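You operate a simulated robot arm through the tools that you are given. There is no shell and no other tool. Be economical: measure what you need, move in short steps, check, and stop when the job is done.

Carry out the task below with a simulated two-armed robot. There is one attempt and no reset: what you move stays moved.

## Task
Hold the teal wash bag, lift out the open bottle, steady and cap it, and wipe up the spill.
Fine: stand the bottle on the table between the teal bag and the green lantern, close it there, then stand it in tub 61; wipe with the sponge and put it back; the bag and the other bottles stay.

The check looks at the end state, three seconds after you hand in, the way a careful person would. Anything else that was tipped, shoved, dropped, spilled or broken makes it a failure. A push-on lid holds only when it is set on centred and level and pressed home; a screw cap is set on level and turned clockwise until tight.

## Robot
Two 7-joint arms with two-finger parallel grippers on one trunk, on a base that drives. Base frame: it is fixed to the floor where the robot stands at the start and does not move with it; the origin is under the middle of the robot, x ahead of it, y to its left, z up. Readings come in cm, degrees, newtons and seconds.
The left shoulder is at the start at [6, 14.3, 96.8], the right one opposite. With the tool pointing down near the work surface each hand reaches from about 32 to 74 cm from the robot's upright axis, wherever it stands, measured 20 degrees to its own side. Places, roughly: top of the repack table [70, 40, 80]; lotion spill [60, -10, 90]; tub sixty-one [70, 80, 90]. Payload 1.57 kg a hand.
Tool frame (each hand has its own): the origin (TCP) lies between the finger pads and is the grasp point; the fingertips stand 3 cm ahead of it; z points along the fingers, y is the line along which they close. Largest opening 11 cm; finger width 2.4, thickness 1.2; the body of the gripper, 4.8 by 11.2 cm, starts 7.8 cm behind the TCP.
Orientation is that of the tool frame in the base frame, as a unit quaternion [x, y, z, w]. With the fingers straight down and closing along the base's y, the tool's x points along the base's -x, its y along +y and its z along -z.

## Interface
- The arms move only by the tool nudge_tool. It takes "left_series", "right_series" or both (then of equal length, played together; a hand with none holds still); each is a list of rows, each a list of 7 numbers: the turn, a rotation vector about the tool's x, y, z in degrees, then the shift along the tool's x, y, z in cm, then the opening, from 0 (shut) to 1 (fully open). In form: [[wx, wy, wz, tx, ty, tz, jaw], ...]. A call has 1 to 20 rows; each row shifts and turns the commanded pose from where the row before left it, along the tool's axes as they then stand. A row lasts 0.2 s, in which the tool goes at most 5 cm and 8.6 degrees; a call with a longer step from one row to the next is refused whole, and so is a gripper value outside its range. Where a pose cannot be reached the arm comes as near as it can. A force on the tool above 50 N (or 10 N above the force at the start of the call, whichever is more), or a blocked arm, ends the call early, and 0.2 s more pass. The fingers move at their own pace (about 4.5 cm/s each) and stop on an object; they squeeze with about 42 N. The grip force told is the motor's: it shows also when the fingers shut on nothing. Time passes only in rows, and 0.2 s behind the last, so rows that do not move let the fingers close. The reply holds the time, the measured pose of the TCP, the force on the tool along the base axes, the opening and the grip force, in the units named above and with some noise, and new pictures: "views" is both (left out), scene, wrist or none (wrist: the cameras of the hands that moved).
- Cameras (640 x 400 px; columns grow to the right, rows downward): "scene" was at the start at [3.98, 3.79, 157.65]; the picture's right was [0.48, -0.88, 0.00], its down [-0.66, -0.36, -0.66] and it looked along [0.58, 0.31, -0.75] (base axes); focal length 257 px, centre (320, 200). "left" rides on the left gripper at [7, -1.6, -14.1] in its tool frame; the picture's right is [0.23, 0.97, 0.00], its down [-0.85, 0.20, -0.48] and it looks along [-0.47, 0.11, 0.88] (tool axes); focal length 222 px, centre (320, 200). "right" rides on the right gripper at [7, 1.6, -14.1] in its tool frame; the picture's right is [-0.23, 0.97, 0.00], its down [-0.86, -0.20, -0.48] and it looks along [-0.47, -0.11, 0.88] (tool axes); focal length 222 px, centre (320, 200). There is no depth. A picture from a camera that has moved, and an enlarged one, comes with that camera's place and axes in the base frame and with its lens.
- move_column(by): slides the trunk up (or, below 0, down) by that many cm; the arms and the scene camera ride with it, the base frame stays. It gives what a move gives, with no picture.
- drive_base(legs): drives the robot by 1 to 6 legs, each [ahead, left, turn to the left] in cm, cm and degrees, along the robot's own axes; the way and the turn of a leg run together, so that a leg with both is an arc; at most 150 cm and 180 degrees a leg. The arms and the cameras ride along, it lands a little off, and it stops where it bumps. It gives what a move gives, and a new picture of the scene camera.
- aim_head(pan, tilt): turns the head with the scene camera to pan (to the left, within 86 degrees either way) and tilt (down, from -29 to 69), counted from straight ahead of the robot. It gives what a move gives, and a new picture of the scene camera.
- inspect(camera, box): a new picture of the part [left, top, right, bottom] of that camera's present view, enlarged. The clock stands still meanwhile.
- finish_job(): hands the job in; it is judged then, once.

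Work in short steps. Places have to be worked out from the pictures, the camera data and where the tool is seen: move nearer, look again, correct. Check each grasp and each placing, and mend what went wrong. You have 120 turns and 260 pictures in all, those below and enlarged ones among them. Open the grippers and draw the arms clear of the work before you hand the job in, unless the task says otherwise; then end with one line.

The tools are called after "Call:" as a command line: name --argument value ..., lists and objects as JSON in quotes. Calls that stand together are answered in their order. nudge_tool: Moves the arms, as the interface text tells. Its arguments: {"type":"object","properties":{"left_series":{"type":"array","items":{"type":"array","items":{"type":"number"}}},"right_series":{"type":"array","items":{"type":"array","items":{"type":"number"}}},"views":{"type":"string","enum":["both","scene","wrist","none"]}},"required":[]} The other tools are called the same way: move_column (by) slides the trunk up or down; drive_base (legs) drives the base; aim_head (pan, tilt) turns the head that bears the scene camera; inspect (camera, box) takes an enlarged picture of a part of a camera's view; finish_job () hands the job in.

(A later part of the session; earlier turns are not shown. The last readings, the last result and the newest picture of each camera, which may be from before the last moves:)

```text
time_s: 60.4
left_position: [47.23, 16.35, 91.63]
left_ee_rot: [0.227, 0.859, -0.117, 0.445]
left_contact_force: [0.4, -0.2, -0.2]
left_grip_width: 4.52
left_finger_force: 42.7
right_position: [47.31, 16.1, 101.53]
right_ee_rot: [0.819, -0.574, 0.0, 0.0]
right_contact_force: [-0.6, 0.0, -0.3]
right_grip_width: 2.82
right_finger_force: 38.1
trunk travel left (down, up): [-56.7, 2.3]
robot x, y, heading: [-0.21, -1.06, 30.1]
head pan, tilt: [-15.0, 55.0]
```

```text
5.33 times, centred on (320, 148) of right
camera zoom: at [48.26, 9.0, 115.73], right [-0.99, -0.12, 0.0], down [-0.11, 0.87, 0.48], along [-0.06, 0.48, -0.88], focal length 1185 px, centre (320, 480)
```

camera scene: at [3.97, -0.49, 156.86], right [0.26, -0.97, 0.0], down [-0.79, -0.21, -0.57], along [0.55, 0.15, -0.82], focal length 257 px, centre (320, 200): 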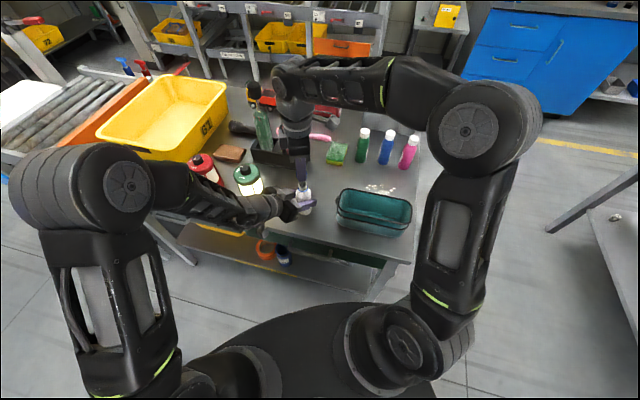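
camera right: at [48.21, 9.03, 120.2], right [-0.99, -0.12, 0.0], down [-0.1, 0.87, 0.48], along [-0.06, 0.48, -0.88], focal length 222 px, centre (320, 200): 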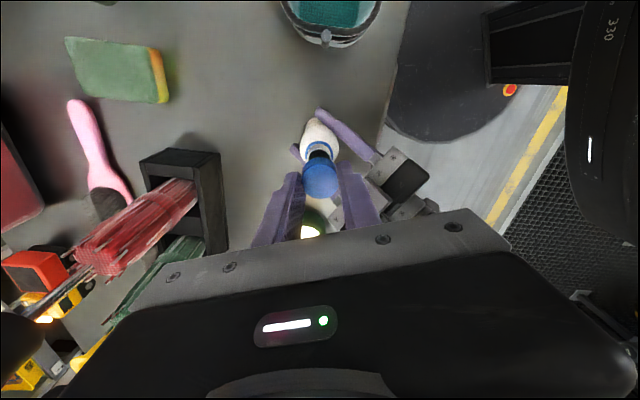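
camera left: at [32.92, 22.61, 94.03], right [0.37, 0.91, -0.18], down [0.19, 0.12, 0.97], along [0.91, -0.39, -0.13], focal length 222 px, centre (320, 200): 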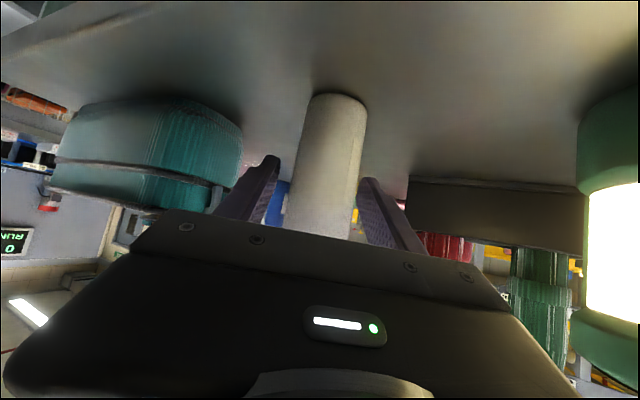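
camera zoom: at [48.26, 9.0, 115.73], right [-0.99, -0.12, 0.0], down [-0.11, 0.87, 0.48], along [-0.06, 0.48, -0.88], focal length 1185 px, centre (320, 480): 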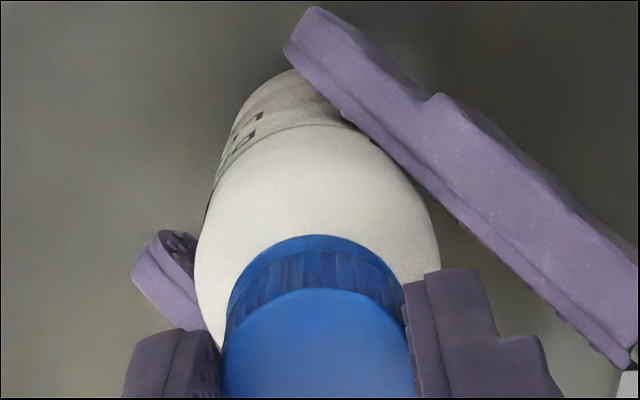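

No resistance yet; keep going in 0.07 steps until force rises.

Call:
nudge_tool --right_series '[[0, 0, 0, 0, 0, 0.07, 0.15], [0, 0, 0, 0, 0, 0.07, 0.15], [0, 0, 0, 0, 0, 0.07, 0.15], [0, 0, 0, 0, 0, 0.07, 0.15], [0, 0, 0, 0, 0, 0, 0.15]]' --views "none"

Call:
inspect --camera "right" --box '[260, 110, 380, 185]'

```text
time_s: 61.6
left_position: [47.23, 16.39, 91.59]
left_ee_rot: [0.227, 0.859, -0.117, 0.443]
left_contact_force: [0.1, -0.8, -1.6]
left_grip_width: 4.51
left_finger_force: 41.7
right_position: [47.38, 16.22, 101.38]
right_ee_rot: [0.819, -0.574, 0.001, -0.002]
right_contact_force: [2.4, -0.8, 7.2]
right_grip_width: 2.83
right_finger_force: 38.7
trunk travel left (down, up): [-56.7, 2.3]
robot x, y, heading: [-0.43, -0.87, 30.1]
head pan, tilt: [-15.0, 55.0]
```

```text
5.33 times, centred on (320, 148) of right
camera zoom: at [48.28, 8.98, 115.52], right [-0.99, -0.12, 0.0], down [-0.11, 0.87, 0.48], along [-0.06, 0.48, -0.88], focal length 1185 px, centre (320, 480)
```

zoom: 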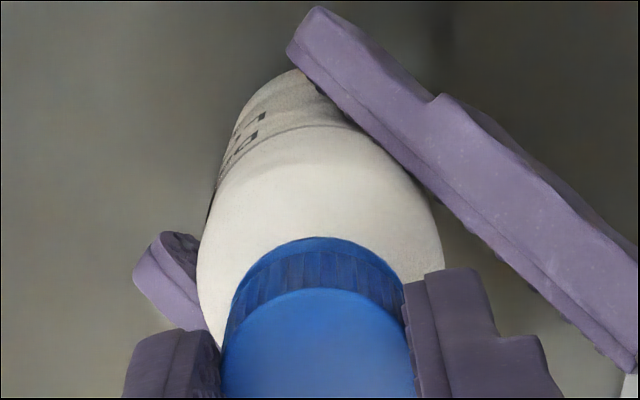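

Contact at 7 N, level and centred. Now turn clockwise (+z of the tool) 80° with a trace of downward feed.

Call:
nudge_tool --right_series '[[0, 0, 8, 0, 0, 0.02, 0.15], [0, 0, 8, 0, 0, 0.01, 0.15], [0, 0, 8, 0, 0, 0.01, 0.15], [0, 0, 8, 0, 0, 0.01, 0.15], [0, 0, 8, 0, 0, 0.01, 0.15], [0, 0, 8, 0, 0, 0.01, 0.15], [0, 0, 8, 0, 0, 0.01, 0.15], [0, 0, 8, 0, 0, 0.01, 0.15], [0, 0, 8, 0, 0, 0.01, 0.15], [0, 0, 8, 0, 0, 0.01, 0.15]]' --views "wrist"

Call:
inspect --camera "right" --box '[260, 110, 380, 185]'

```text
time_s: 63.8
left_position: [47.2, 16.45, 91.54]
left_ee_rot: [0.226, 0.859, -0.116, 0.445]
left_contact_force: [3.2, -2.7, -6.8]
left_grip_width: 4.49
left_finger_force: 41.8
right_position: [47.15, 16.23, 101.24]
right_ee_rot: [-0.259, 0.966, 0.001, 0.0]
right_contact_force: [-3.5, 4.5, 16.4]
right_grip_width: 2.81
right_finger_force: 38.4
trunk travel left (down, up): [-56.7, 2.3]
robot x, y, heading: [-0.1, -1.11, 29.9]
head pan, tilt: [-15.0, 55.0]
camera right: at [40.48, 14.06, 115.38], right [-0.29, 0.96, 0.0], down [0.84, 0.25, 0.48], along [0.46, 0.14, -0.88], focal length 222 px, centre (320, 200)
```

right: 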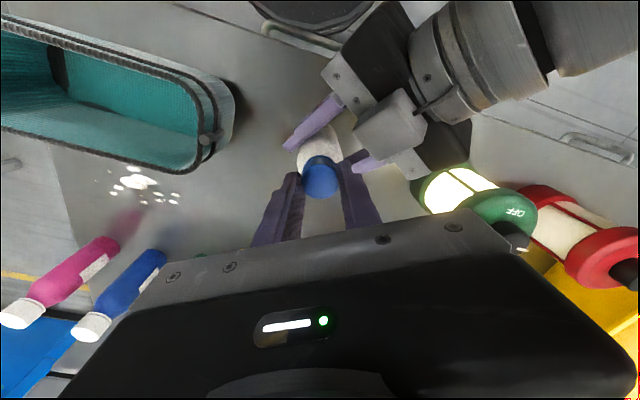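

```text
5.33 times, centred on (320, 148) of right
camera zoom: at [40.48, 14.06, 115.38], right [-0.29, 0.96, 0.0], down [0.84, 0.25, 0.48], along [0.46, 0.14, -0.88], focal length 1185 px, centre (320, 480)
```

zoom: 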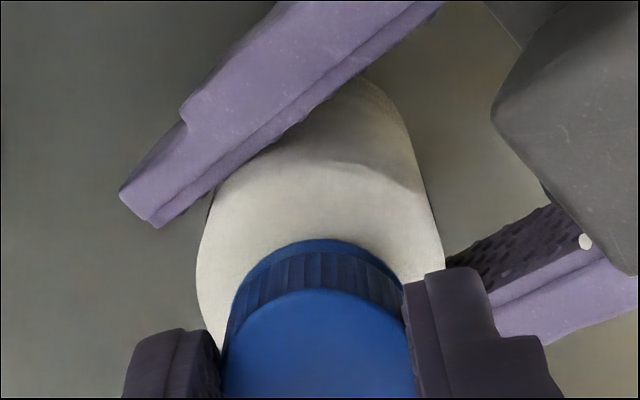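

Turned 80°, downward force 16 N, still level. Continue another 72° clockwise.

Call:
nudge_tool --right_series '[[0, 0, 8, 0, 0, 0, 0.15], [0, 0, 8, 0, 0, 0, 0.15], [0, 0, 8, 0, 0, 0.01, 0.15], [0, 0, 8, 0, 0, 0, 0.15], [0, 0, 8, 0, 0, 0.01, 0.15], [0, 0, 8, 0, 0, 0, 0.15], [0, 0, 8, 0, 0, 0.01, 0.15], [0, 0, 8, 0, 0, 0, 0.15], [0, 0, 8, 0, 0, 0, 0.15]]' --views "wrist"

```text
time_s: 65.8
left_position: [47.2, 16.17, 91.68]
left_ee_rot: [0.227, 0.859, -0.117, 0.444]
left_contact_force: [3.7, -10.1, -6.1]
left_grip_width: 4.5
left_finger_force: 42.0
right_position: [47.3, 16.38, 101.1]
right_ee_rot: [0.36, 0.933, 0.001, 0.001]
right_contact_force: [-5.0, 10.6, 9.4]
right_grip_width: 2.83
right_finger_force: 38.4
trunk travel left (down, up): [-56.7, 2.3]
robot x, y, heading: [-0.09, -0.95, 30.1]
head pan, tilt: [-15.0, 55.0]
camera right: at [43.31, 22.02, 115.33], right [0.82, 0.57, 0.0], down [0.5, -0.72, 0.48], along [0.27, -0.39, -0.88], focal length 222 px, centre (320, 200)
```

right: 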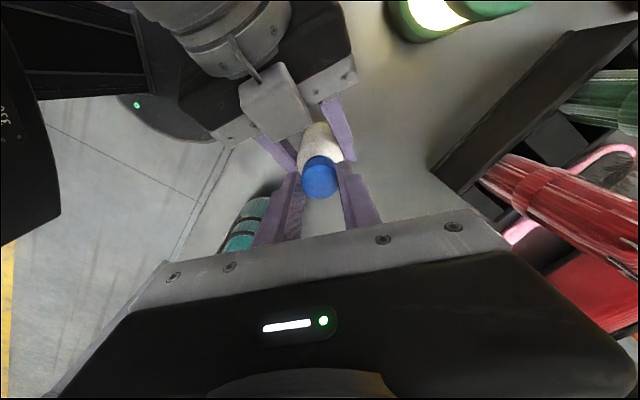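

The hand has sunk 0.28 cm while turning with force decreasing: the thread is drawing. Continue clockwise.

Call:
nudge_tool --right_series '[[0, 0, 8, 0, 0, 0, 0.15], [0, 0, 8, 0, 0, 0.01, 0.15], [0, 0, 8, 0, 0, 0.01, 0.15], [0, 0, 8, 0, 0, 0.01, 0.15], [0, 0, 8, 0, 0, 0.01, 0.15], [0, 0, 8, 0, 0, 0.01, 0.15]]' --views "wrist"

```text
time_s: 67.2
left_position: [47.2, 16.31, 91.64]
left_ee_rot: [0.227, 0.859, -0.117, 0.444]
left_contact_force: [-2.4, -14.5, -1.1]
left_grip_width: 4.5
left_finger_force: 42.2
right_position: [47.33, 16.29, 101.11]
right_ee_rot: [0.708, 0.706, 0.001, 0.0]
right_contact_force: [2.5, 15.2, 2.3]
right_grip_width: 2.78
right_finger_force: 37.7
trunk travel left (down, up): [-56.7, 2.3]
robot x, y, heading: [-0.95, -0.77, 30.0]
head pan, tilt: [-15.0, 55.0]
camera right: at [49.08, 23.08, 115.32], right [0.97, -0.23, 0.0], down [-0.2, -0.86, 0.48], along [-0.11, -0.46, -0.88], focal length 222 px, centre (320, 200)
```

right: 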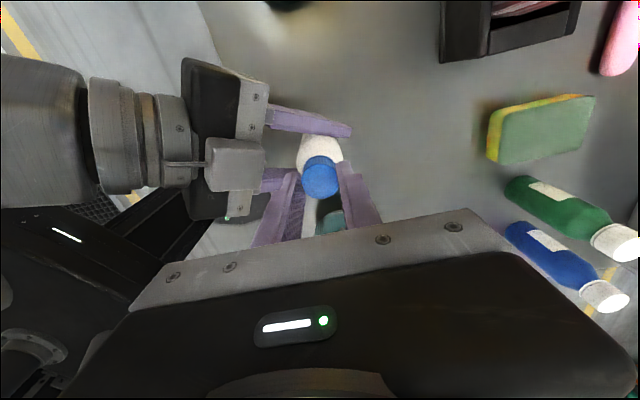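

200° turned. There is a side force of 15 N in +y, so I relieve it by 0.1 cm and continue 40° more, then look.

Call:
nudge_tool --right_series '[[0, 0, 0, 0.1, 0, 0, 0.15], [0, 0, 8, 0, 0, 0.01, 0.15], [0, 0, 8, 0, 0, 0.01, 0.15], [0, 0, 8, 0, 0, 0.02, 0.15], [0, 0, 8, 0, 0, 0.02, 0.15], [0, 0, 8, 0, 0, 0.02, 0.15]]' --views "none"

Call:
inspect --camera "scene" --box '[275, 165, 330, 205]'

Call:
inspect --camera "right" --box '[260, 110, 380, 185]'

```text
time_s: 68.6
left_position: [47.26, 16.34, 91.51]
left_ee_rot: [0.225, 0.859, -0.115, 0.445]
left_contact_force: [-7.9, -10.5, 1.5]
left_grip_width: 4.52
left_finger_force: 42.5
right_position: [47.38, 16.25, 101.16]
right_ee_rot: [0.907, 0.421, 0.001, -0.001]
right_contact_force: [8.6, 9.2, 3.5]
right_grip_width: 2.83
right_finger_force: 38.7
trunk travel left (down, up): [-56.7, 2.3]
robot x, y, heading: [-0.39, -0.81, 29.9]
head pan, tilt: [-15.0, 55.0]
```

```text
10.00 times, centred on (302, 185) of scene
camera zoom: at [3.91, -0.49, 156.87], right [0.26, -0.97, 0.0], down [-0.79, -0.21, -0.57], along [0.55, 0.15, -0.82], focal length 2569 px, centre (495, 350)
```

zoom: 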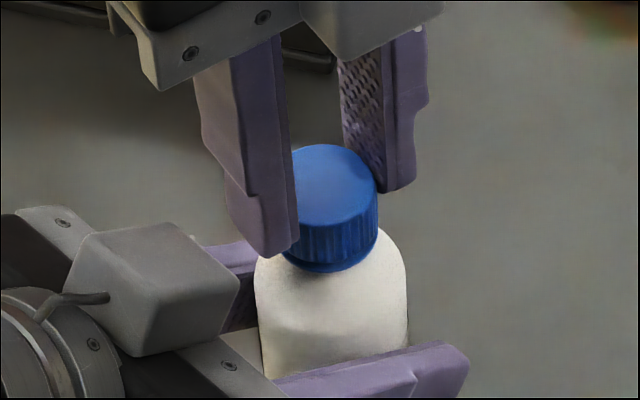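

```text
5.33 times, centred on (320, 148) of right
camera zoom: at [53.17, 20.44, 115.26], right [0.6, -0.8, 0.0], down [-0.71, -0.53, 0.48], along [-0.38, -0.28, -0.88], focal length 1185 px, centre (320, 480)
```

zoom: 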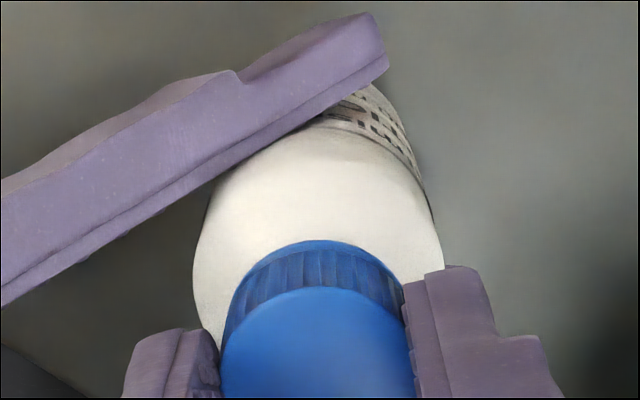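

The bottle has not turned in the left grip (label still faces +x), and the cap sits level on the ring. Turn on to feel whether it tightens.

Call:
nudge_tool --right_series '[[0, 0, 8, 0, 0, 0.01, 0.15], [0, 0, 8, 0, 0, 0.01, 0.15], [0, 0, 8, 0, 0, 0.02, 0.15], [0, 0, 8, 0, 0, 0.02, 0.15], [0, 0, 8, 0, 0, 0.02, 0.15], [0, 0, 8, 0, 0, 0.02, 0.15]]' --views "none"

Call:
inspect --camera "scene" --box '[275, 165, 330, 205]'

```text
time_s: 69.8
left_position: [47.14, 16.37, 91.51]
left_ee_rot: [0.228, 0.858, -0.115, 0.445]
left_contact_force: [-2.3, 2.3, 4.9]
left_grip_width: 4.5
left_finger_force: 41.5
right_position: [47.15, 16.16, 100.91]
right_ee_rot: [0.996, 0.086, 0.005, -0.01]
right_contact_force: [-0.9, 1.3, 6.7]
right_grip_width: 2.79
right_finger_force: 38.3
right hand out of reach, approached as far as the arm can: row 5, 6
trunk travel left (down, up): [-56.7, 2.3]
robot x, y, heading: [-0.4, -0.5, 30.0]
head pan, tilt: [-15.0, 55.0]
stopped in row 6 (right hand): the force on the tool passed its limit (the readings are from after the stop); the commanded pose is now the measured one
```

```text
10.00 times, centred on (302, 185) of scene
camera zoom: at [3.83, -0.49, 156.86], right [0.26, -0.97, 0.0], down [-0.79, -0.21, -0.57], along [0.55, 0.15, -0.82], focal length 2569 px, centre (495, 350)
```

zoom: 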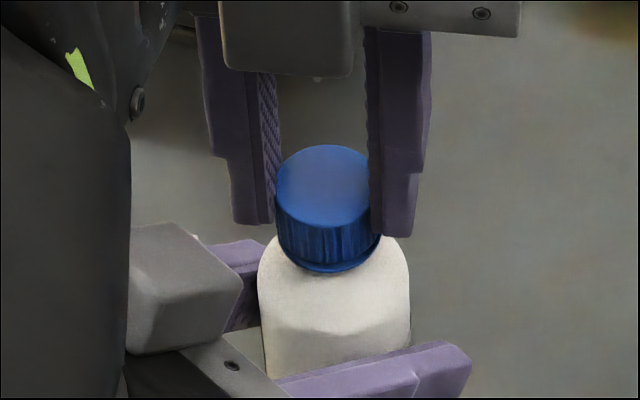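

The wrist's end of travel was reached after ~280°. I open, rise 4 cm, unwind the hand 200° counter-clockwise in the air, for a second twist.

Call:
nudge_tool --right_series '[[0, 0, 0, 0, 0, 0, 0.25], [0, 0, 0, 0, 0, 0, 0.4], [0, 0, 0, 0, 0, 0, 0.45], [0, 0, 0, 0, 0, -2, 0.45], [0, 0, 0, 0, 0, -2, 0.45], [0, 0, -8, 0, 0, 0, 0.45], [0, 0, -8, 0, 0, 0, 0.45], [0, 0, -8, 0, 0, 0, 0.45], [0, 0, -8, 0, 0, 0, 0.45], [0, 0, -8, 0, 0, 0, 0.45], [0, 0, -8, 0, 0, 0, 0.45], [0, 0, -8, 0, 0, 0, 0.45], [0, 0, -8, 0, 0, 0, 0.45], [0, 0, -8, 0, 0, 0, 0.45], [0, 0, -8, 0, 0, 0, 0.45], [0, 0, -8, 0, 0, 0, 0.45], [0, 0, -8, 0, 0, 0, 0.45], [0, 0, -8, 0, 0, 0, 0.45], [0, 0, -8, 0, 0, 0, 0.45], [0, 0, -8, 0, 0, 0, 0.45]]' --views "wrist"

Call:
inspect --camera "scene" --box '[275, 165, 330, 205]'

```text
time_s: 74.0
left_position: [47.22, 16.2, 91.58]
left_ee_rot: [0.228, 0.859, -0.116, 0.444]
left_contact_force: [1.3, 0.9, 13.2]
left_grip_width: 4.48
left_finger_force: 41.7
right_position: [47.29, 14.33, 103.64]
right_ee_rot: [0.425, 0.905, 0.012, -0.001]
right_contact_force: [0.1, -0.3, 0.1]
right_grip_width: 4.95
right_finger_force: 0.0
right hand out of reach, approached as far as the arm can: row 4, 5
trunk travel left (down, up): [-56.7, 2.3]
robot x, y, heading: [-0.36, -1.14, 29.9]
head pan, tilt: [-15.0, 55.0]
camera right: at [44.09, 20.42, 117.92], right [0.89, 0.45, 0.02], down [0.39, -0.79, 0.47], along [0.22, -0.41, -0.88], focal length 222 px, centre (320, 200)
```

right: 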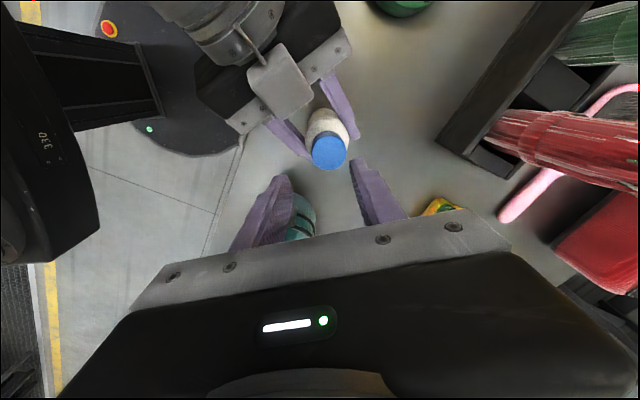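

```text
10.00 times, centred on (302, 185) of scene
camera zoom: at [3.89, -0.49, 156.87], right [0.26, -0.97, 0.0], down [-0.79, -0.21, -0.57], along [0.55, 0.15, -0.82], focal length 2569 px, centre (495, 350)
```

zoom: 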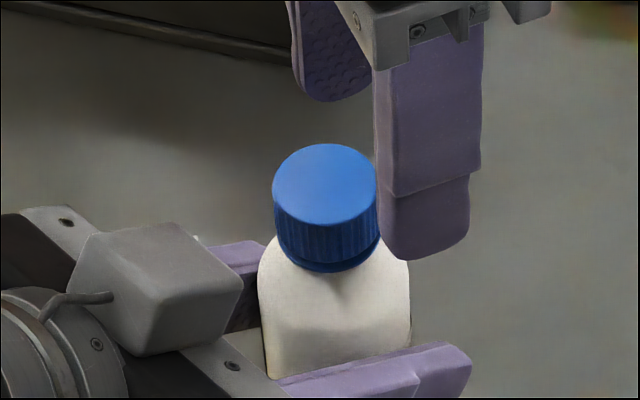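

The cap is on and level. The hand drifted to y 14.3 at its joint limit; I raise it, fix its 1.3° tilt, and finish unwinding.

Call:
nudge_tool --right_series '[[1.2, -0.7, 0, 0, 0, -3, 0.45], [0, 0, -8, 0, 0, 0, 0.45], [0, 0, -8, 0, 0, 0, 0.45], [0, 0, -8, 0, 0, 0, 0.45], [0, 0, -8, 0, 0, 0, 0.45], [0, 0, -8, 0, 0, 0, 0.45], [0, 0, -8, 0, 0, 0, 0.45], [0, 0, -8, 0, 0, 0, 0.45], [0, 0, -8, 0, 0, 0, 0.45], [0, 0, -8, 0, 0, 0, 0.45], [0, 0, -8, 0, 0, 0, 0.45], [0, 0, -8, 0, 0, 0, 0.45], [0, 0, -8, 0, 0, 0, 0.45], [0, 0, -8, 0, 0, 0, 0.45], [0, 0, -8, 0, 0, 0, 0.45], [0, 0, -8, 0, 0, 0, 0.45], [0, 0, -8, 0, 0, 0, 0.45], [0, 0, -8, 0, 0, 0, 0.45], [0, 0, -8, 0, 0, 0, 0.45], [0, 0, -8, 0, 0, 0, 0.45]]' --views "wrist"

Call:
inspect --camera "right" --box '[220, 90, 420, 215]'

```text
time_s: 78.2
left_position: [47.25, 16.2, 91.57]
left_ee_rot: [0.228, 0.859, -0.117, 0.444]
left_contact_force: [0.2, 0.7, 11.2]
left_grip_width: 4.52
left_finger_force: 42.2
right_position: [47.25, 14.28, 106.65]
right_ee_rot: [0.777, -0.63, 0.0, 0.001]
right_contact_force: [0.2, -0.4, 0.4]
right_grip_width: 4.93
right_finger_force: 0.1
trunk travel left (down, up): [-56.7, 2.3]
robot x, y, heading: [-0.61, -0.98, 30.1]
head pan, tilt: [-15.0, 55.0]
camera right: at [47.21, 7.11, 120.83], right [-1.0, 0.02, 0.0], down [0.02, 0.88, 0.48], along [0.01, 0.48, -0.88], focal length 222 px, centre (320, 200)
```

right: 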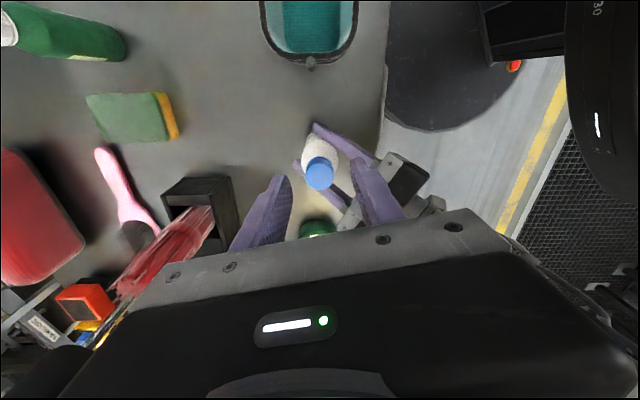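

```text
3.20 times, centred on (320, 152) of right
camera zoom: at [47.21, 7.11, 120.83], right [-1.0, 0.02, 0.0], down [0.02, 0.88, 0.48], along [0.01, 0.48, -0.88], focal length 711 px, centre (320, 352)
```

zoom: 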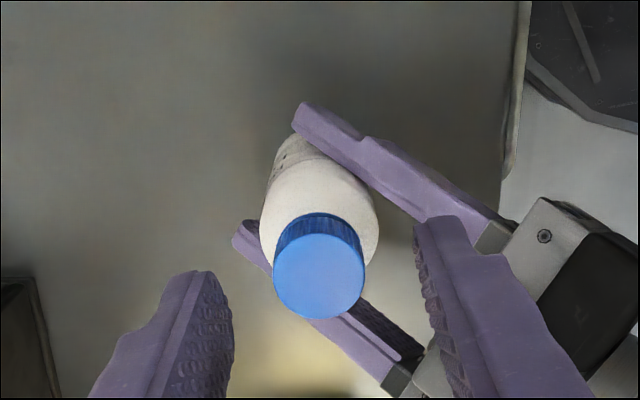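

Cap centre ≈(47.35,16.1). Centre the hand, descend to z 101.1, regrip.

Call:
nudge_tool --right_series '[[0, 0, 0, -1.79, -0.46, 0, 0.45], [0, 0, 0, 0, 0, 2, 0.45], [0, 0, 0, 0, 0, 2, 0.45], [0, 0, 0, 0, 0, 1.5, 0.45], [0, 0, 0, 0, 0, 0, 0.4], [0, 0, 0, 0, 0, 0, 0.3], [0, 0, 0, 0, 0, 0, 0.15], [0, 0, 0, 0, 0, 0, 0.15], [0, 0, 0, 0, 0, 0, 0.15]]' --views "wrist"

```text
time_s: 80.2
left_position: [47.24, 16.18, 91.55]
left_ee_rot: [0.228, 0.859, -0.116, 0.444]
left_contact_force: [-0.6, 0.0, 8.0]
left_grip_width: 4.5
left_finger_force: 41.8
right_position: [47.26, 16.21, 101.18]
right_ee_rot: [0.776, -0.631, 0.0, 0.002]
right_contact_force: [-1.2, 1.1, -0.8]
right_grip_width: 2.8
right_finger_force: 37.7
trunk travel left (down, up): [-56.7, 2.3]
robot x, y, heading: [-0.89, -0.65, 29.8]
head pan, tilt: [-15.0, 55.0]
camera right: at [47.28, 9.0, 115.37], right [-1.0, 0.02, 0.0], down [0.02, 0.88, 0.48], along [0.01, 0.48, -0.88], focal length 222 px, centre (320, 200)
```

right: 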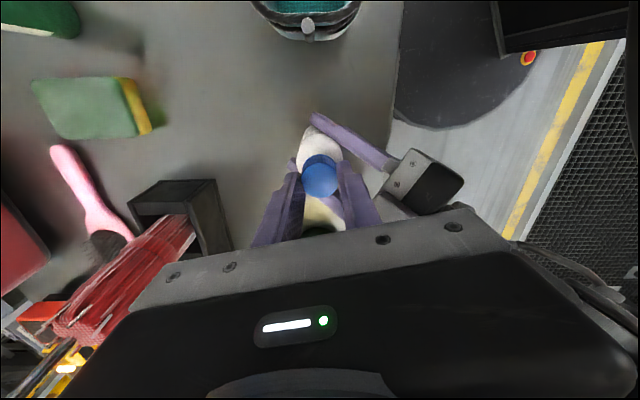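

Regripped centrally. Turn clockwise again, 120° in one go, watching for the tight stop.

Call:
nudge_tool --right_series '[[0, 0, 8, 0, 0, 0.02, 0.15], [0, 0, 8, 0, 0, 0.01, 0.15], [0, 0, 8, 0, 0, 0.01, 0.15], [0, 0, 8, 0, 0, 0.01, 0.15], [0, 0, 8, 0, 0, 0.01, 0.15], [0, 0, 8, 0, 0, 0.01, 0.15], [0, 0, 8, 0, 0, 0.01, 0.15], [0, 0, 8, 0, 0, 0.01, 0.15], [0, 0, 8, 0, 0, 0.01, 0.15], [0, 0, 8, 0, 0, 0.01, 0.15], [0, 0, 8, 0, 0, 0.01, 0.15], [0, 0, 8, 0, 0, 0.01, 0.15], [0, 0, 8, 0, 0, 0.01, 0.15], [0, 0, 8, 0, 0, 0.01, 0.15], [0, 0, 8, 0, 0, 0.01, 0.15]]' --views "wrist"

Call:
inspect --camera "scene" --box '[275, 165, 330, 205]'

```text
time_s: 83.4
left_position: [47.32, 16.23, 91.5]
left_ee_rot: [0.228, 0.859, -0.116, 0.443]
left_contact_force: [0.2, 0.1, 4.2]
left_grip_width: 4.49
left_finger_force: 42.3
right_position: [47.3, 16.1, 100.98]
right_ee_rot: [0.16, 0.987, -0.002, -0.001]
right_contact_force: [0.2, -0.1, 3.2]
right_grip_width: 2.85
right_finger_force: 38.5
trunk travel left (down, up): [-56.7, 2.3]
robot x, y, heading: [-0.72, -0.72, 30.2]
head pan, tilt: [-15.0, 55.0]
camera right: at [41.34, 19.89, 115.15], right [0.52, 0.85, 0.0], down [0.75, -0.46, 0.48], along [0.41, -0.25, -0.88], focal length 222 px, centre (320, 200)
```

right: 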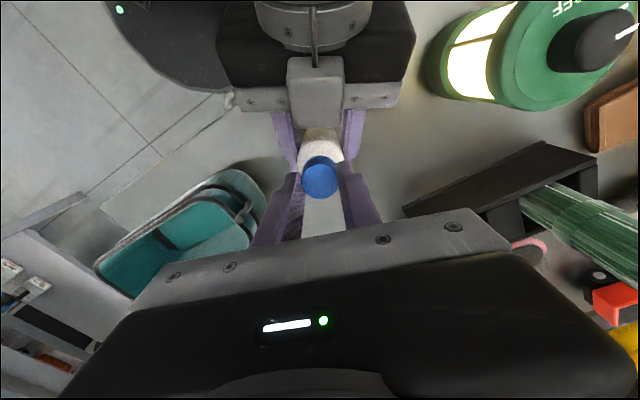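

```text
10.00 times, centred on (302, 185) of scene
camera zoom: at [3.91, -0.48, 156.87], right [0.26, -0.97, 0.0], down [-0.79, -0.21, -0.57], along [0.55, 0.15, -0.82], focal length 2569 px, centre (495, 350)
```

zoom: 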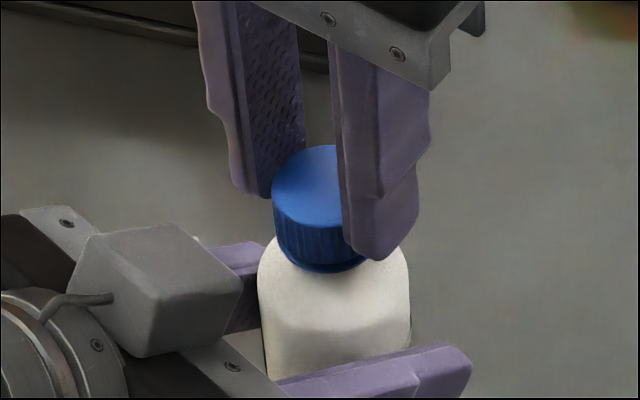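

Still turning freely and sinking (z 100.98). Continue 104° more.

Call:
nudge_tool --right_series '[[0, 0, 8, 0, 0, 0.01, 0.15], [0, 0, 8, 0, 0, 0.01, 0.15], [0, 0, 8, 0, 0, 0.01, 0.15], [0, 0, 8, 0, 0, 0.01, 0.15], [0, 0, 8, 0, 0, 0.01, 0.15], [0, 0, 8, 0, 0, 0.01, 0.15], [0, 0, 8, 0, 0, 0.01, 0.15], [0, 0, 8, 0, 0, 0.01, 0.15], [0, 0, 8, 0, 0, 0.01, 0.15], [0, 0, 8, 0, 0, 0.01, 0.15], [0, 0, 8, 0, 0, 0.01, 0.15], [0, 0, 8, 0, 0, 0.01, 0.15], [0, 0, 8, 0, 0, 0.01, 0.15]]' --views "none"

Call:
inspect --camera "scene" --box '[275, 165, 330, 205]'

Call:
inspect --camera "right" --box '[260, 110, 380, 185]'

```text
time_s: 86.2
left_position: [47.22, 16.36, 91.66]
left_ee_rot: [0.228, 0.859, -0.116, 0.443]
left_contact_force: [-12.4, -1.2, 0.7]
left_grip_width: 4.39
left_finger_force: 42.1
right_position: [47.46, 16.2, 100.89]
right_ee_rot: [0.876, 0.482, -0.002, 0.002]
right_contact_force: [11.3, -1.3, 3.4]
right_grip_width: 2.84
right_finger_force: 38.8
trunk travel left (down, up): [-56.7, 2.3]
robot x, y, heading: [-0.52, -0.86, 30.2]
head pan, tilt: [-15.0, 55.0]
```

```text
10.00 times, centred on (302, 185) of scene
camera zoom: at [3.92, -0.49, 156.87], right [0.26, -0.97, 0.0], down [-0.79, -0.21, -0.57], along [0.55, 0.15, -0.82], focal length 2569 px, centre (495, 350)
```

zoom: 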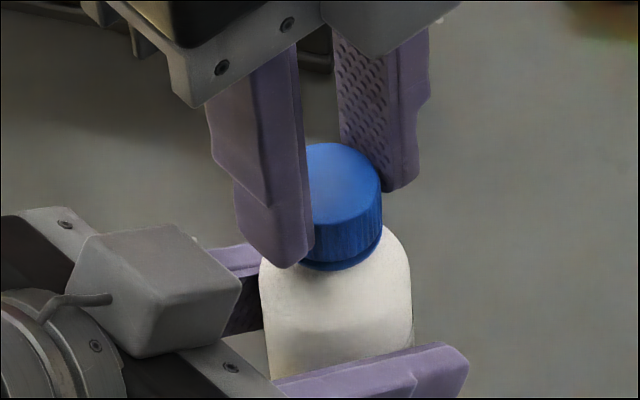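

```text
5.33 times, centred on (320, 148) of right
camera zoom: at [52.61, 21.07, 115.0], right [0.7, -0.71, 0.0], down [-0.63, -0.61, 0.48], along [-0.34, -0.34, -0.88], focal length 1185 px, centre (320, 480)
```

zoom: 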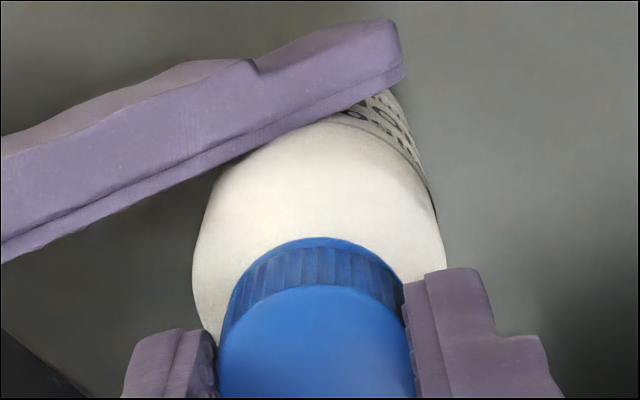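

The hand turned ~500° in total; cap and ring are flush and the cap no longer sinks, so it should be tight. A gentle pull-up test of 0.25 cm will tell whether the thread holds.

Call:
nudge_tool --right_series '[[0, 0, 0, 0, 0, -0.1, 0.15], [0, 0, 0, 0, 0, -0.08, 0.15], [0, 0, 0, 0, 0, -0.07, 0.15]]' --views "none"

Call:
inspect --camera "right" --box '[260, 110, 380, 185]'

```text
time_s: 87.0
left_position: [47.28, 16.25, 91.61]
left_ee_rot: [0.228, 0.859, -0.116, 0.444]
left_contact_force: [-16.5, 1.5, 5.2]
left_grip_width: 4.37
left_finger_force: 42.0
right_position: [47.44, 16.07, 101.16]
right_ee_rot: [0.876, 0.482, -0.001, 0.002]
right_contact_force: [16.6, -1.7, -6.5]
right_grip_width: 2.83
right_finger_force: 38.1
trunk travel left (down, up): [-56.7, 2.3]
robot x, y, heading: [-0.79, -0.73, 30.1]
head pan, tilt: [-15.0, 55.0]
```

```text
5.33 times, centred on (320, 148) of right
camera zoom: at [52.65, 21.08, 115.18], right [0.7, -0.71, 0.0], down [-0.63, -0.61, 0.48], along [-0.34, -0.34, -0.88], focal length 1185 px, centre (320, 480)
```

zoom: 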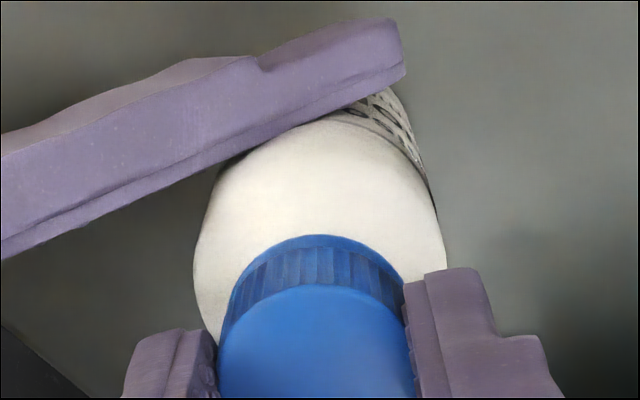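

The bottle rises together with the cap (no gap opens at the ring): the cap is screwed home. I lower it back, release, raise the right hand, unwind and move it away to the right.

Call:
nudge_tool --right_series '[[0, 0, 0, 0, 0, 0.15, 0.15], [0, 0, 0, 0, 0, 0.12, 0.15], [0, 0, 0, 0, 0, 0, 0.25], [0, 0, 0, 0, 0, 0, 0.4], [0, 0, 0, 0, 0, 0, 0.45], [0, 0, 0, 0, 0, -2, 0.45], [0, 0, 0, 0, 0, -2, 0.45], [0, 0, -8, 0, 0, -1, 0.45], [0, 0, -8, 0, 0, 0, 0.45], [0, 0, -8, 0, 0, 0, 0.45], [0, 0, -8, 0, 0, 0, 0.45], [0, 0, -8, 0, 0, 0, 0.45], [0, 0, -8, 0, 0, 0, 0.45], [0, 0, -8, 0, 0, 0, 0.45], [0, 0, -8, 0, 0, 0, 0.45], [0, 0, -8, 0, 0, 0, 0.45], [0, 0, -8, 0, 0, 0, 0.45], [0, 0, -8, 0, 0, 0, 0.45], [0, 0, -8, 0, 0, 0, 0.45], [0, 0, -8, 0, 0, 0, 0.45]]'

Call:
inspect --camera "scene" --box '[260, 165, 340, 225]'

```text
time_s: 91.2
left_position: [47.34, 16.32, 91.57]
left_ee_rot: [0.228, 0.859, -0.116, 0.444]
left_contact_force: [0.2, -0.5, 0.6]
left_grip_width: 4.4
left_finger_force: 41.6
right_position: [47.48, 16.18, 105.81]
right_ee_rot: [0.157, 0.988, -0.002, -0.002]
right_contact_force: [-0.4, -1.1, 0.3]
right_grip_width: 4.97
right_finger_force: 0.1
trunk travel left (down, up): [-56.7, 2.3]
robot x, y, heading: [-0.47, -0.77, 30.3]
head pan, tilt: [-15.0, 55.0]
camera scene: at [3.98, -0.47, 156.86], right [0.26, -0.97, 0.0], down [-0.79, -0.21, -0.57], along [0.55, 0.15, -0.82], focal length 257 px, centre (320, 200)
camera right: at [41.42, 19.84, 119.95], right [0.52, 0.85, 0.0], down [0.75, -0.45, 0.48], along [0.41, -0.25, -0.88], focal length 222 px, centre (320, 200)
```

scene: 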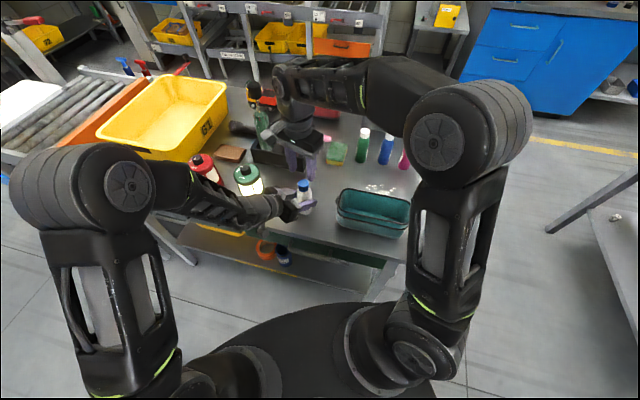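
right: 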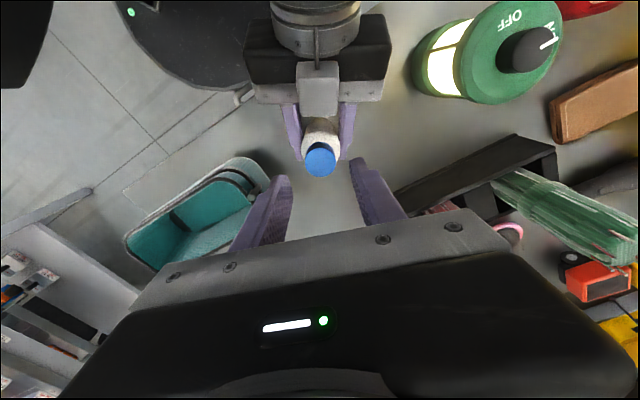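

```text
6.67 times, centred on (300, 195) of scene
camera zoom: at [3.98, -0.47, 156.86], right [0.26, -0.97, 0.0], down [-0.79, -0.21, -0.57], along [0.55, 0.15, -0.82], focal length 1713 px, centre (453, 233)
```

zoom: 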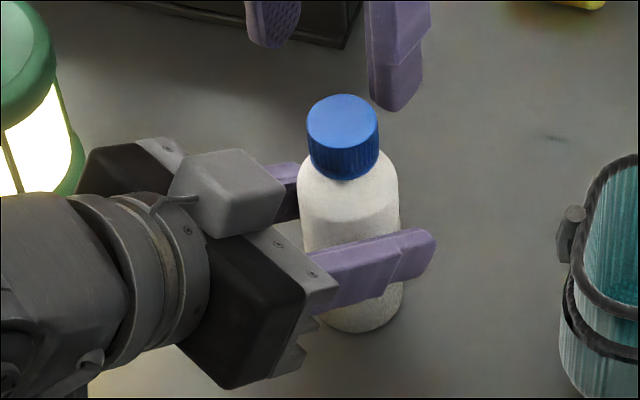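

Capped properly. Release the left fingers and back straight off along the tool axis; the right hand stays high.

Call:
nudge_tool --left_series '[[0, 0, 0, 0, 0, 0, 0.45], [0, 0, 0, 0, 0, 0, 0.5], [0, 0, 0, 0, 0, 0, 0.6], [0, 0, 0, 0, 0, 0, 0.65], [0, 0, 0, 0, 0, -2, 0.65], [0, 0, 0, 0, 0, -2, 0.65], [0, 0, 0, 0, 0, -3, 0.65], [0, 0, 0, 0, 0, -4, 0.65], [0, 0, 0, 0, 0, -4, 0.65], [0, 0, 0, 0, 0, -4, 0.65]]' --right_series '[[0, 0, 0, 0, 0, 0, 0.45], [0, 0, 0, 0, 0, 0, 0.45], [0, 0, 0, 0, 0, 0, 0.45], [0, 0, -8, 0, 0, 0, 0.45], [0, 0, -8, 0, 0, 0, 0.45], [0, 0, -8, 0, 0, 0, 0.45], [0, 0, -8, 0, 0, 0, 0.45], [0, 0, -8, 0, 0, 0, 0.45], [0, 0, -8, 0, 0, 0, 0.45], [0, 0, 0, 0, 0, 0, 0.6]]'

Call:
inspect --camera "scene" --box '[240, 130, 420, 250]'

```text
time_s: 93.4
left_position: [33.77, 23.91, 102.4]
left_ee_rot: [0.227, 0.859, -0.116, 0.444]
left_contact_force: [-0.3, 0.3, 0.7]
left_grip_width: 7.17
left_finger_force: 0.0
right_position: [47.19, 16.2, 105.91]
right_ee_rot: [-0.257, 0.966, -0.002, 0.0]
right_contact_force: [0.1, 0.6, -0.4]
right_grip_width: 6.61
right_finger_force: 0.1
trunk travel left (down, up): [-56.7, 2.3]
robot x, y, heading: [-0.47, -0.75, 30.2]
head pan, tilt: [-15.0, 55.0]
camera scene: at [3.82, -0.46, 156.87], right [0.26, -0.97, 0.0], down [-0.79, -0.21, -0.57], along [0.55, 0.15, -0.82], focal length 257 px, centre (320, 200)
camera right: at [40.57, 14.11, 120.05], right [-0.29, 0.96, 0.0], down [0.84, 0.25, 0.48], along [0.46, 0.13, -0.88], focal length 222 px, centre (320, 200)
camera left: at [19.36, 30.19, 104.91], right [0.37, 0.91, -0.18], down [0.19, 0.12, 0.97], along [0.91, -0.39, -0.13], focal length 222 px, centre (320, 200)
```

scene: 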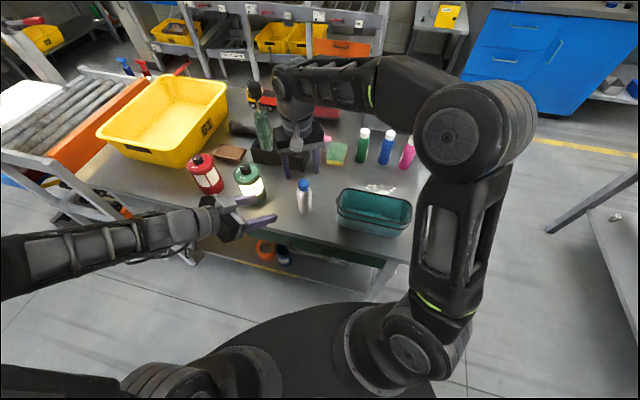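
right: 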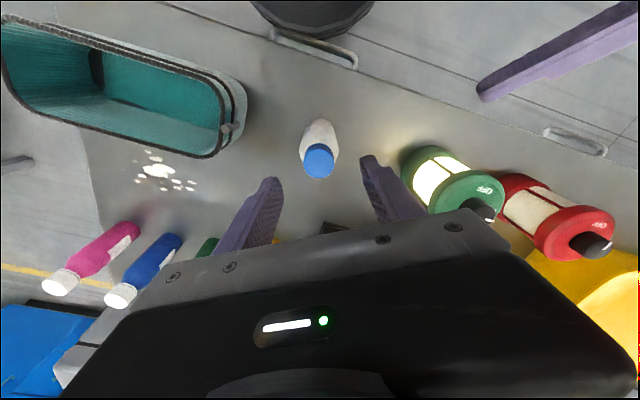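
left: 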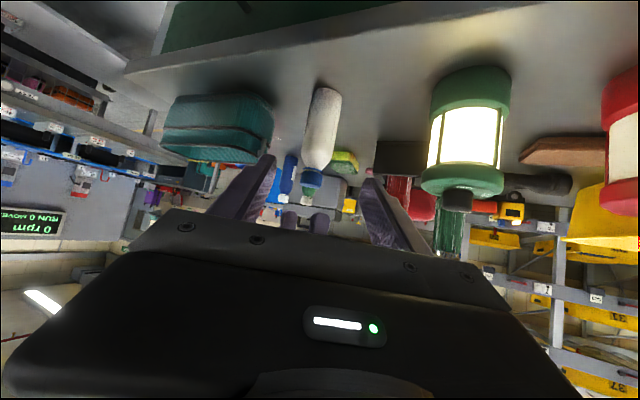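

```text
3.33 times, centred on (330, 190) of scene
camera zoom: at [3.82, -0.46, 156.87], right [0.26, -0.97, 0.0], down [-0.79, -0.21, -0.57], along [0.55, 0.15, -0.82], focal length 856 px, centre (287, 233)
```

zoom: 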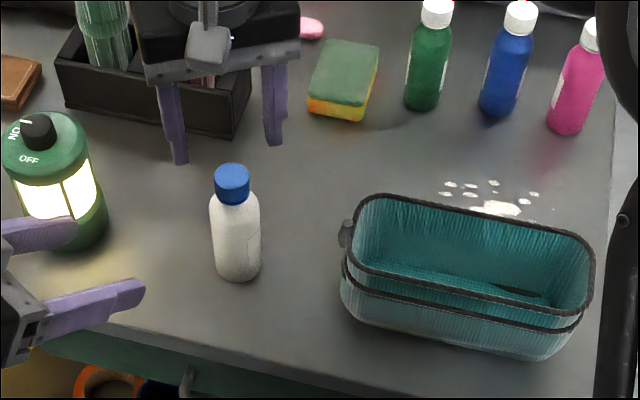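

Everything stands well. Next the wiping: back the left hand further off and drive about 5 cm nearer so the right hand reaches the sponge.

Call:
nudge_tool --left_series '[[0, 0, 0, 0, 0, -4, 0.65], [0, 0, 0, 0, 0, -4, 0.65]]' --views "none"

Call:
drive_base --legs '[[5, -3, 0]]'

```text
time_s: 94.0
left_position: [28.12, 27.09, 107.14]
left_ee_rot: [0.228, 0.859, -0.116, 0.443]
left_contact_force: [-0.9, -0.2, -0.3]
left_grip_width: 7.17
left_finger_force: 0.0
right_position: [47.28, 16.24, 105.86]
right_ee_rot: [-0.256, 0.967, -0.001, -0.001]
right_contact_force: [-0.4, -0.3, 0.7]
right_grip_width: 6.61
right_finger_force: 0.1
trunk travel left (down, up): [-56.7, 2.3]
robot x, y, heading: [-0.33, -1.19, 29.8]
head pan, tilt: [-15.0, 55.0]
```

```text
time_s: 95.0
left_position: [34.2, 27.0, 107.18]
left_ee_rot: [0.228, 0.859, -0.117, 0.443]
left_contact_force: [-0.5, 0.6, 0.1]
left_grip_width: 7.13
left_finger_force: 0.0
right_position: [53.33, 16.13, 105.69]
right_ee_rot: [-0.257, 0.967, -0.001, -0.002]
right_contact_force: [-1.0, 0.1, -0.1]
right_grip_width: 6.6
right_finger_force: 0.1
trunk travel left (down, up): [-56.7, 2.3]
robot x, y, heading: [5.33, -1.07, 30.0]
head pan, tilt: [-15.0, 55.0]
camera scene: at [10.02, -0.54, 156.86], right [0.26, -0.97, 0.0], down [-0.79, -0.21, -0.57], along [0.55, 0.15, -0.82], focal length 257 px, centre (320, 200)
```

scene: 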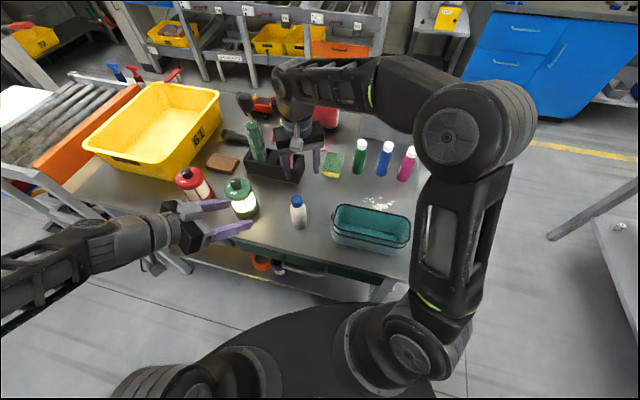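

Sponge ≈(73,12). I go around the comb holder: first right (−y), then ahead, to a hover near (66,8) to view the sponge.

Call:
nudge_tool --right_series '[[0, 0, 0, 1.6, -2.9, 0, 0.7], [0, 0, 0, 1.6, -2.9, 0, 0.75], [0, 0, 0, 1.3, -2.1, 0, 0.8], [0, 0, 0, -3.0, -1.7, 0.5, 0.8], [0, 0, 0, -3.0, -1.7, 0.5, 0.8], [0, 0, 0, -3.0, -1.7, 0.5, 0.8], [0, 0, 0, -2, -1.1, 0.5, 0.8], [0, 0, 0, 0, 0, 0, 0.8]]'

Call:
inspect --camera "right" --box '[160, 70, 480, 260]'

```text
time_s: 96.8
left_position: [33.93, 27.0, 107.18]
left_ee_rot: [0.228, 0.859, -0.117, 0.443]
left_contact_force: [0.1, -0.2, -0.3]
left_grip_width: 7.17
left_finger_force: 0.0
right_position: [65.91, 6.97, 103.77]
right_ee_rot: [-0.256, 0.967, -0.001, -0.002]
right_contact_force: [-0.6, -0.5, -0.2]
right_grip_width: 8.78
right_finger_force: 0.0
trunk travel left (down, up): [-56.7, 2.3]
robot x, y, heading: [5.44, -0.95, 30.2]
head pan, tilt: [-15.0, 55.0]
camera scene: at [9.76, -0.54, 156.87], right [0.26, -0.97, 0.0], down [-0.79, -0.21, -0.57], along [0.55, 0.15, -0.82], focal length 257 px, centre (320, 200)
camera right: at [59.19, 4.96, 117.96], right [-0.28, 0.96, 0.0], down [0.84, 0.25, 0.48], along [0.46, 0.13, -0.88], focal length 222 px, centre (320, 200)
```

scene: 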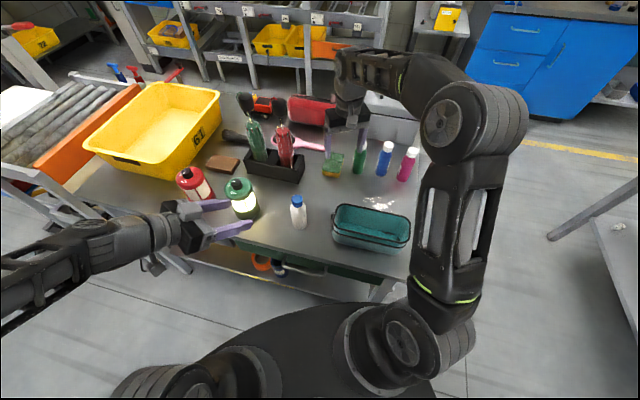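
right: 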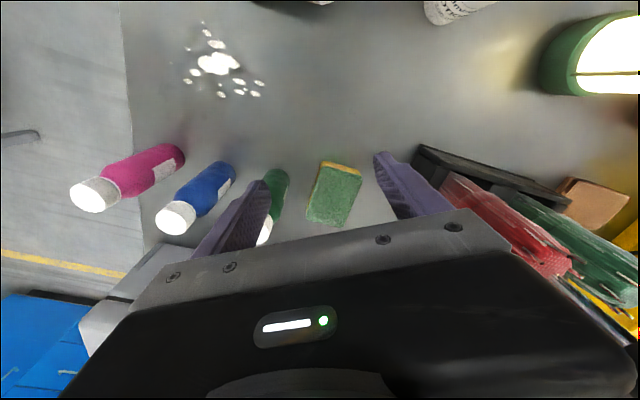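

```text
2.00 times, centred on (320, 165) of right
camera zoom: at [59.19, 4.96, 117.96], right [-0.28, 0.96, 0.0], down [0.84, 0.25, 0.48], along [0.46, 0.13, -0.88], focal length 444 px, centre (320, 270)
```

zoom: 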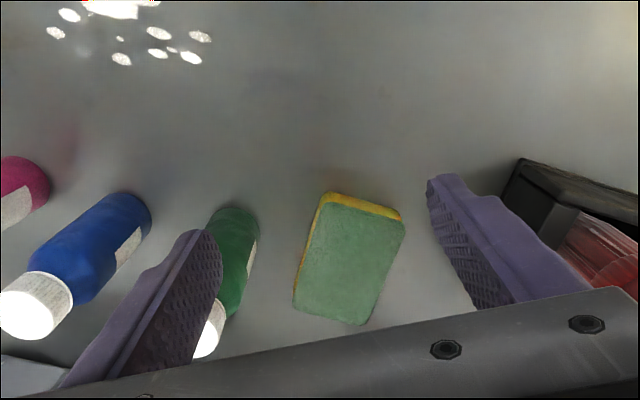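

Sponge spans x≈69–79, y≈8.4–14.2, aligned with the base axes. Turn the hand to close along y, move over (73.4,11.3) and descend to z≈95.

Call:
nudge_tool --right_series '[[0, 0, 7.6, 0, 0, 0, 0.7], [0, 0, 7.6, 0, 0, 0, 0.69], [0, 0, 7.6, 0, 0, 0, 0.69], [0, 0, 7.6, 0, 0, 0, 0.69], [0, 0, 0, -2.5, 1.45, 1, 0.69], [0, 0, 0, -2.5, 1.45, 1, 0.69], [0, 0, 0, -2.5, 1.45, 1, 0.69], [0, 0, 0, 0, 0, 2, 0.69], [0, 0, 0, 0, 0, 2, 0.69], [0, 0, 0, 0, 0, 1.5, 0.69], [0, 0, 0, 0, 0, 0, 0.69]]' --views "wrist"

Call:
inspect --camera "right" --box '[160, 70, 480, 260]'

```text
time_s: 99.2
left_position: [34.07, 27.11, 107.18]
left_ee_rot: [0.228, 0.859, -0.116, 0.444]
left_contact_force: [-0.3, -0.6, -0.1]
left_grip_width: 7.15
left_finger_force: 0.1
right_position: [73.43, 11.3, 95.25]
right_ee_rot: [0.006, 1.0, -0.002, 0.0]
right_contact_force: [-0.4, 0.1, -0.7]
right_grip_width: 7.58
right_finger_force: 0.0
trunk travel left (down, up): [-56.7, 2.3]
robot x, y, heading: [5.0, -0.8, 30.2]
head pan, tilt: [-15.0, 55.0]
camera right: at [66.62, 12.99, 109.46], right [0.24, 0.97, 0.0], down [0.85, -0.21, 0.48], along [0.46, -0.12, -0.88], focal length 222 px, centre (320, 200)
```

right: 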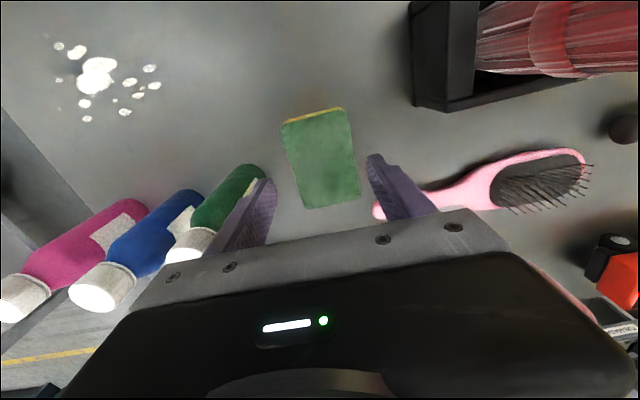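

```text
2.00 times, centred on (320, 165) of right
camera zoom: at [66.62, 12.99, 109.46], right [0.24, 0.97, 0.0], down [0.85, -0.21, 0.48], along [0.46, -0.12, -0.88], focal length 444 px, centre (320, 270)
```

zoom: 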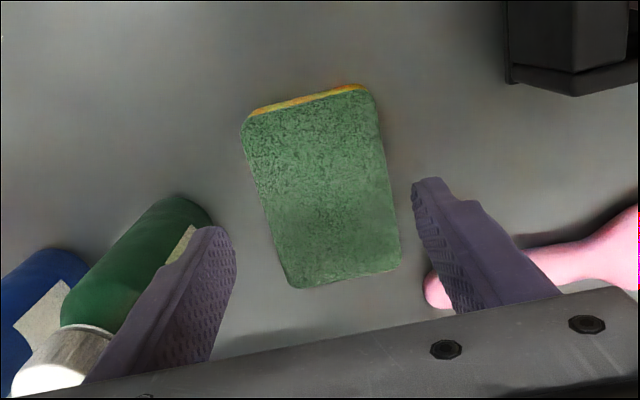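

Sponge centre y≈11.45. Nudge +0.2 in y, descend to z 89.5 and close.

Call:
nudge_tool --right_series '[[0, 0, 0, -0.3, 0.2, 1.5, 0.69], [0, 0, 0, 0, 0, 1.5, 0.69], [0, 0, 0, 0, 0, 1.5, 0.69], [0, 0, 0, 0, 0, 1.2, 0.69], [0, 0, 0, 0, 0, 0, 0.6], [0, 0, 0, 0, 0, 0, 0.5], [0, 0, 0, 0, 0, 0, 0.4], [0, 0, 0, 0, 0, 0, 0.4], [0, 0, 0, 0, 0, 0, 0.4]]' --views "wrist"

```text
time_s: 101.2
left_position: [33.84, 27.12, 107.15]
left_ee_rot: [0.228, 0.859, -0.116, 0.443]
left_contact_force: [0.1, 0.0, -0.2]
left_grip_width: 7.16
left_finger_force: 0.0
right_position: [73.76, 11.54, 89.52]
right_ee_rot: [0.006, 1.0, -0.002, -0.001]
right_contact_force: [0.2, 0.1, -0.4]
right_grip_width: 6.24
right_finger_force: 42.2
trunk travel left (down, up): [-56.7, 2.3]
robot x, y, heading: [5.47, -0.94, 30.4]
head pan, tilt: [-15.0, 55.0]
camera right: at [66.91, 13.22, 103.72], right [0.24, 0.97, 0.0], down [0.85, -0.21, 0.48], along [0.46, -0.12, -0.88], focal length 222 px, centre (320, 200)
```

right: 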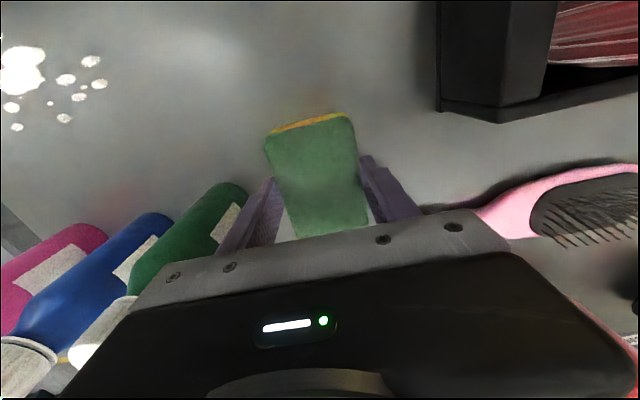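

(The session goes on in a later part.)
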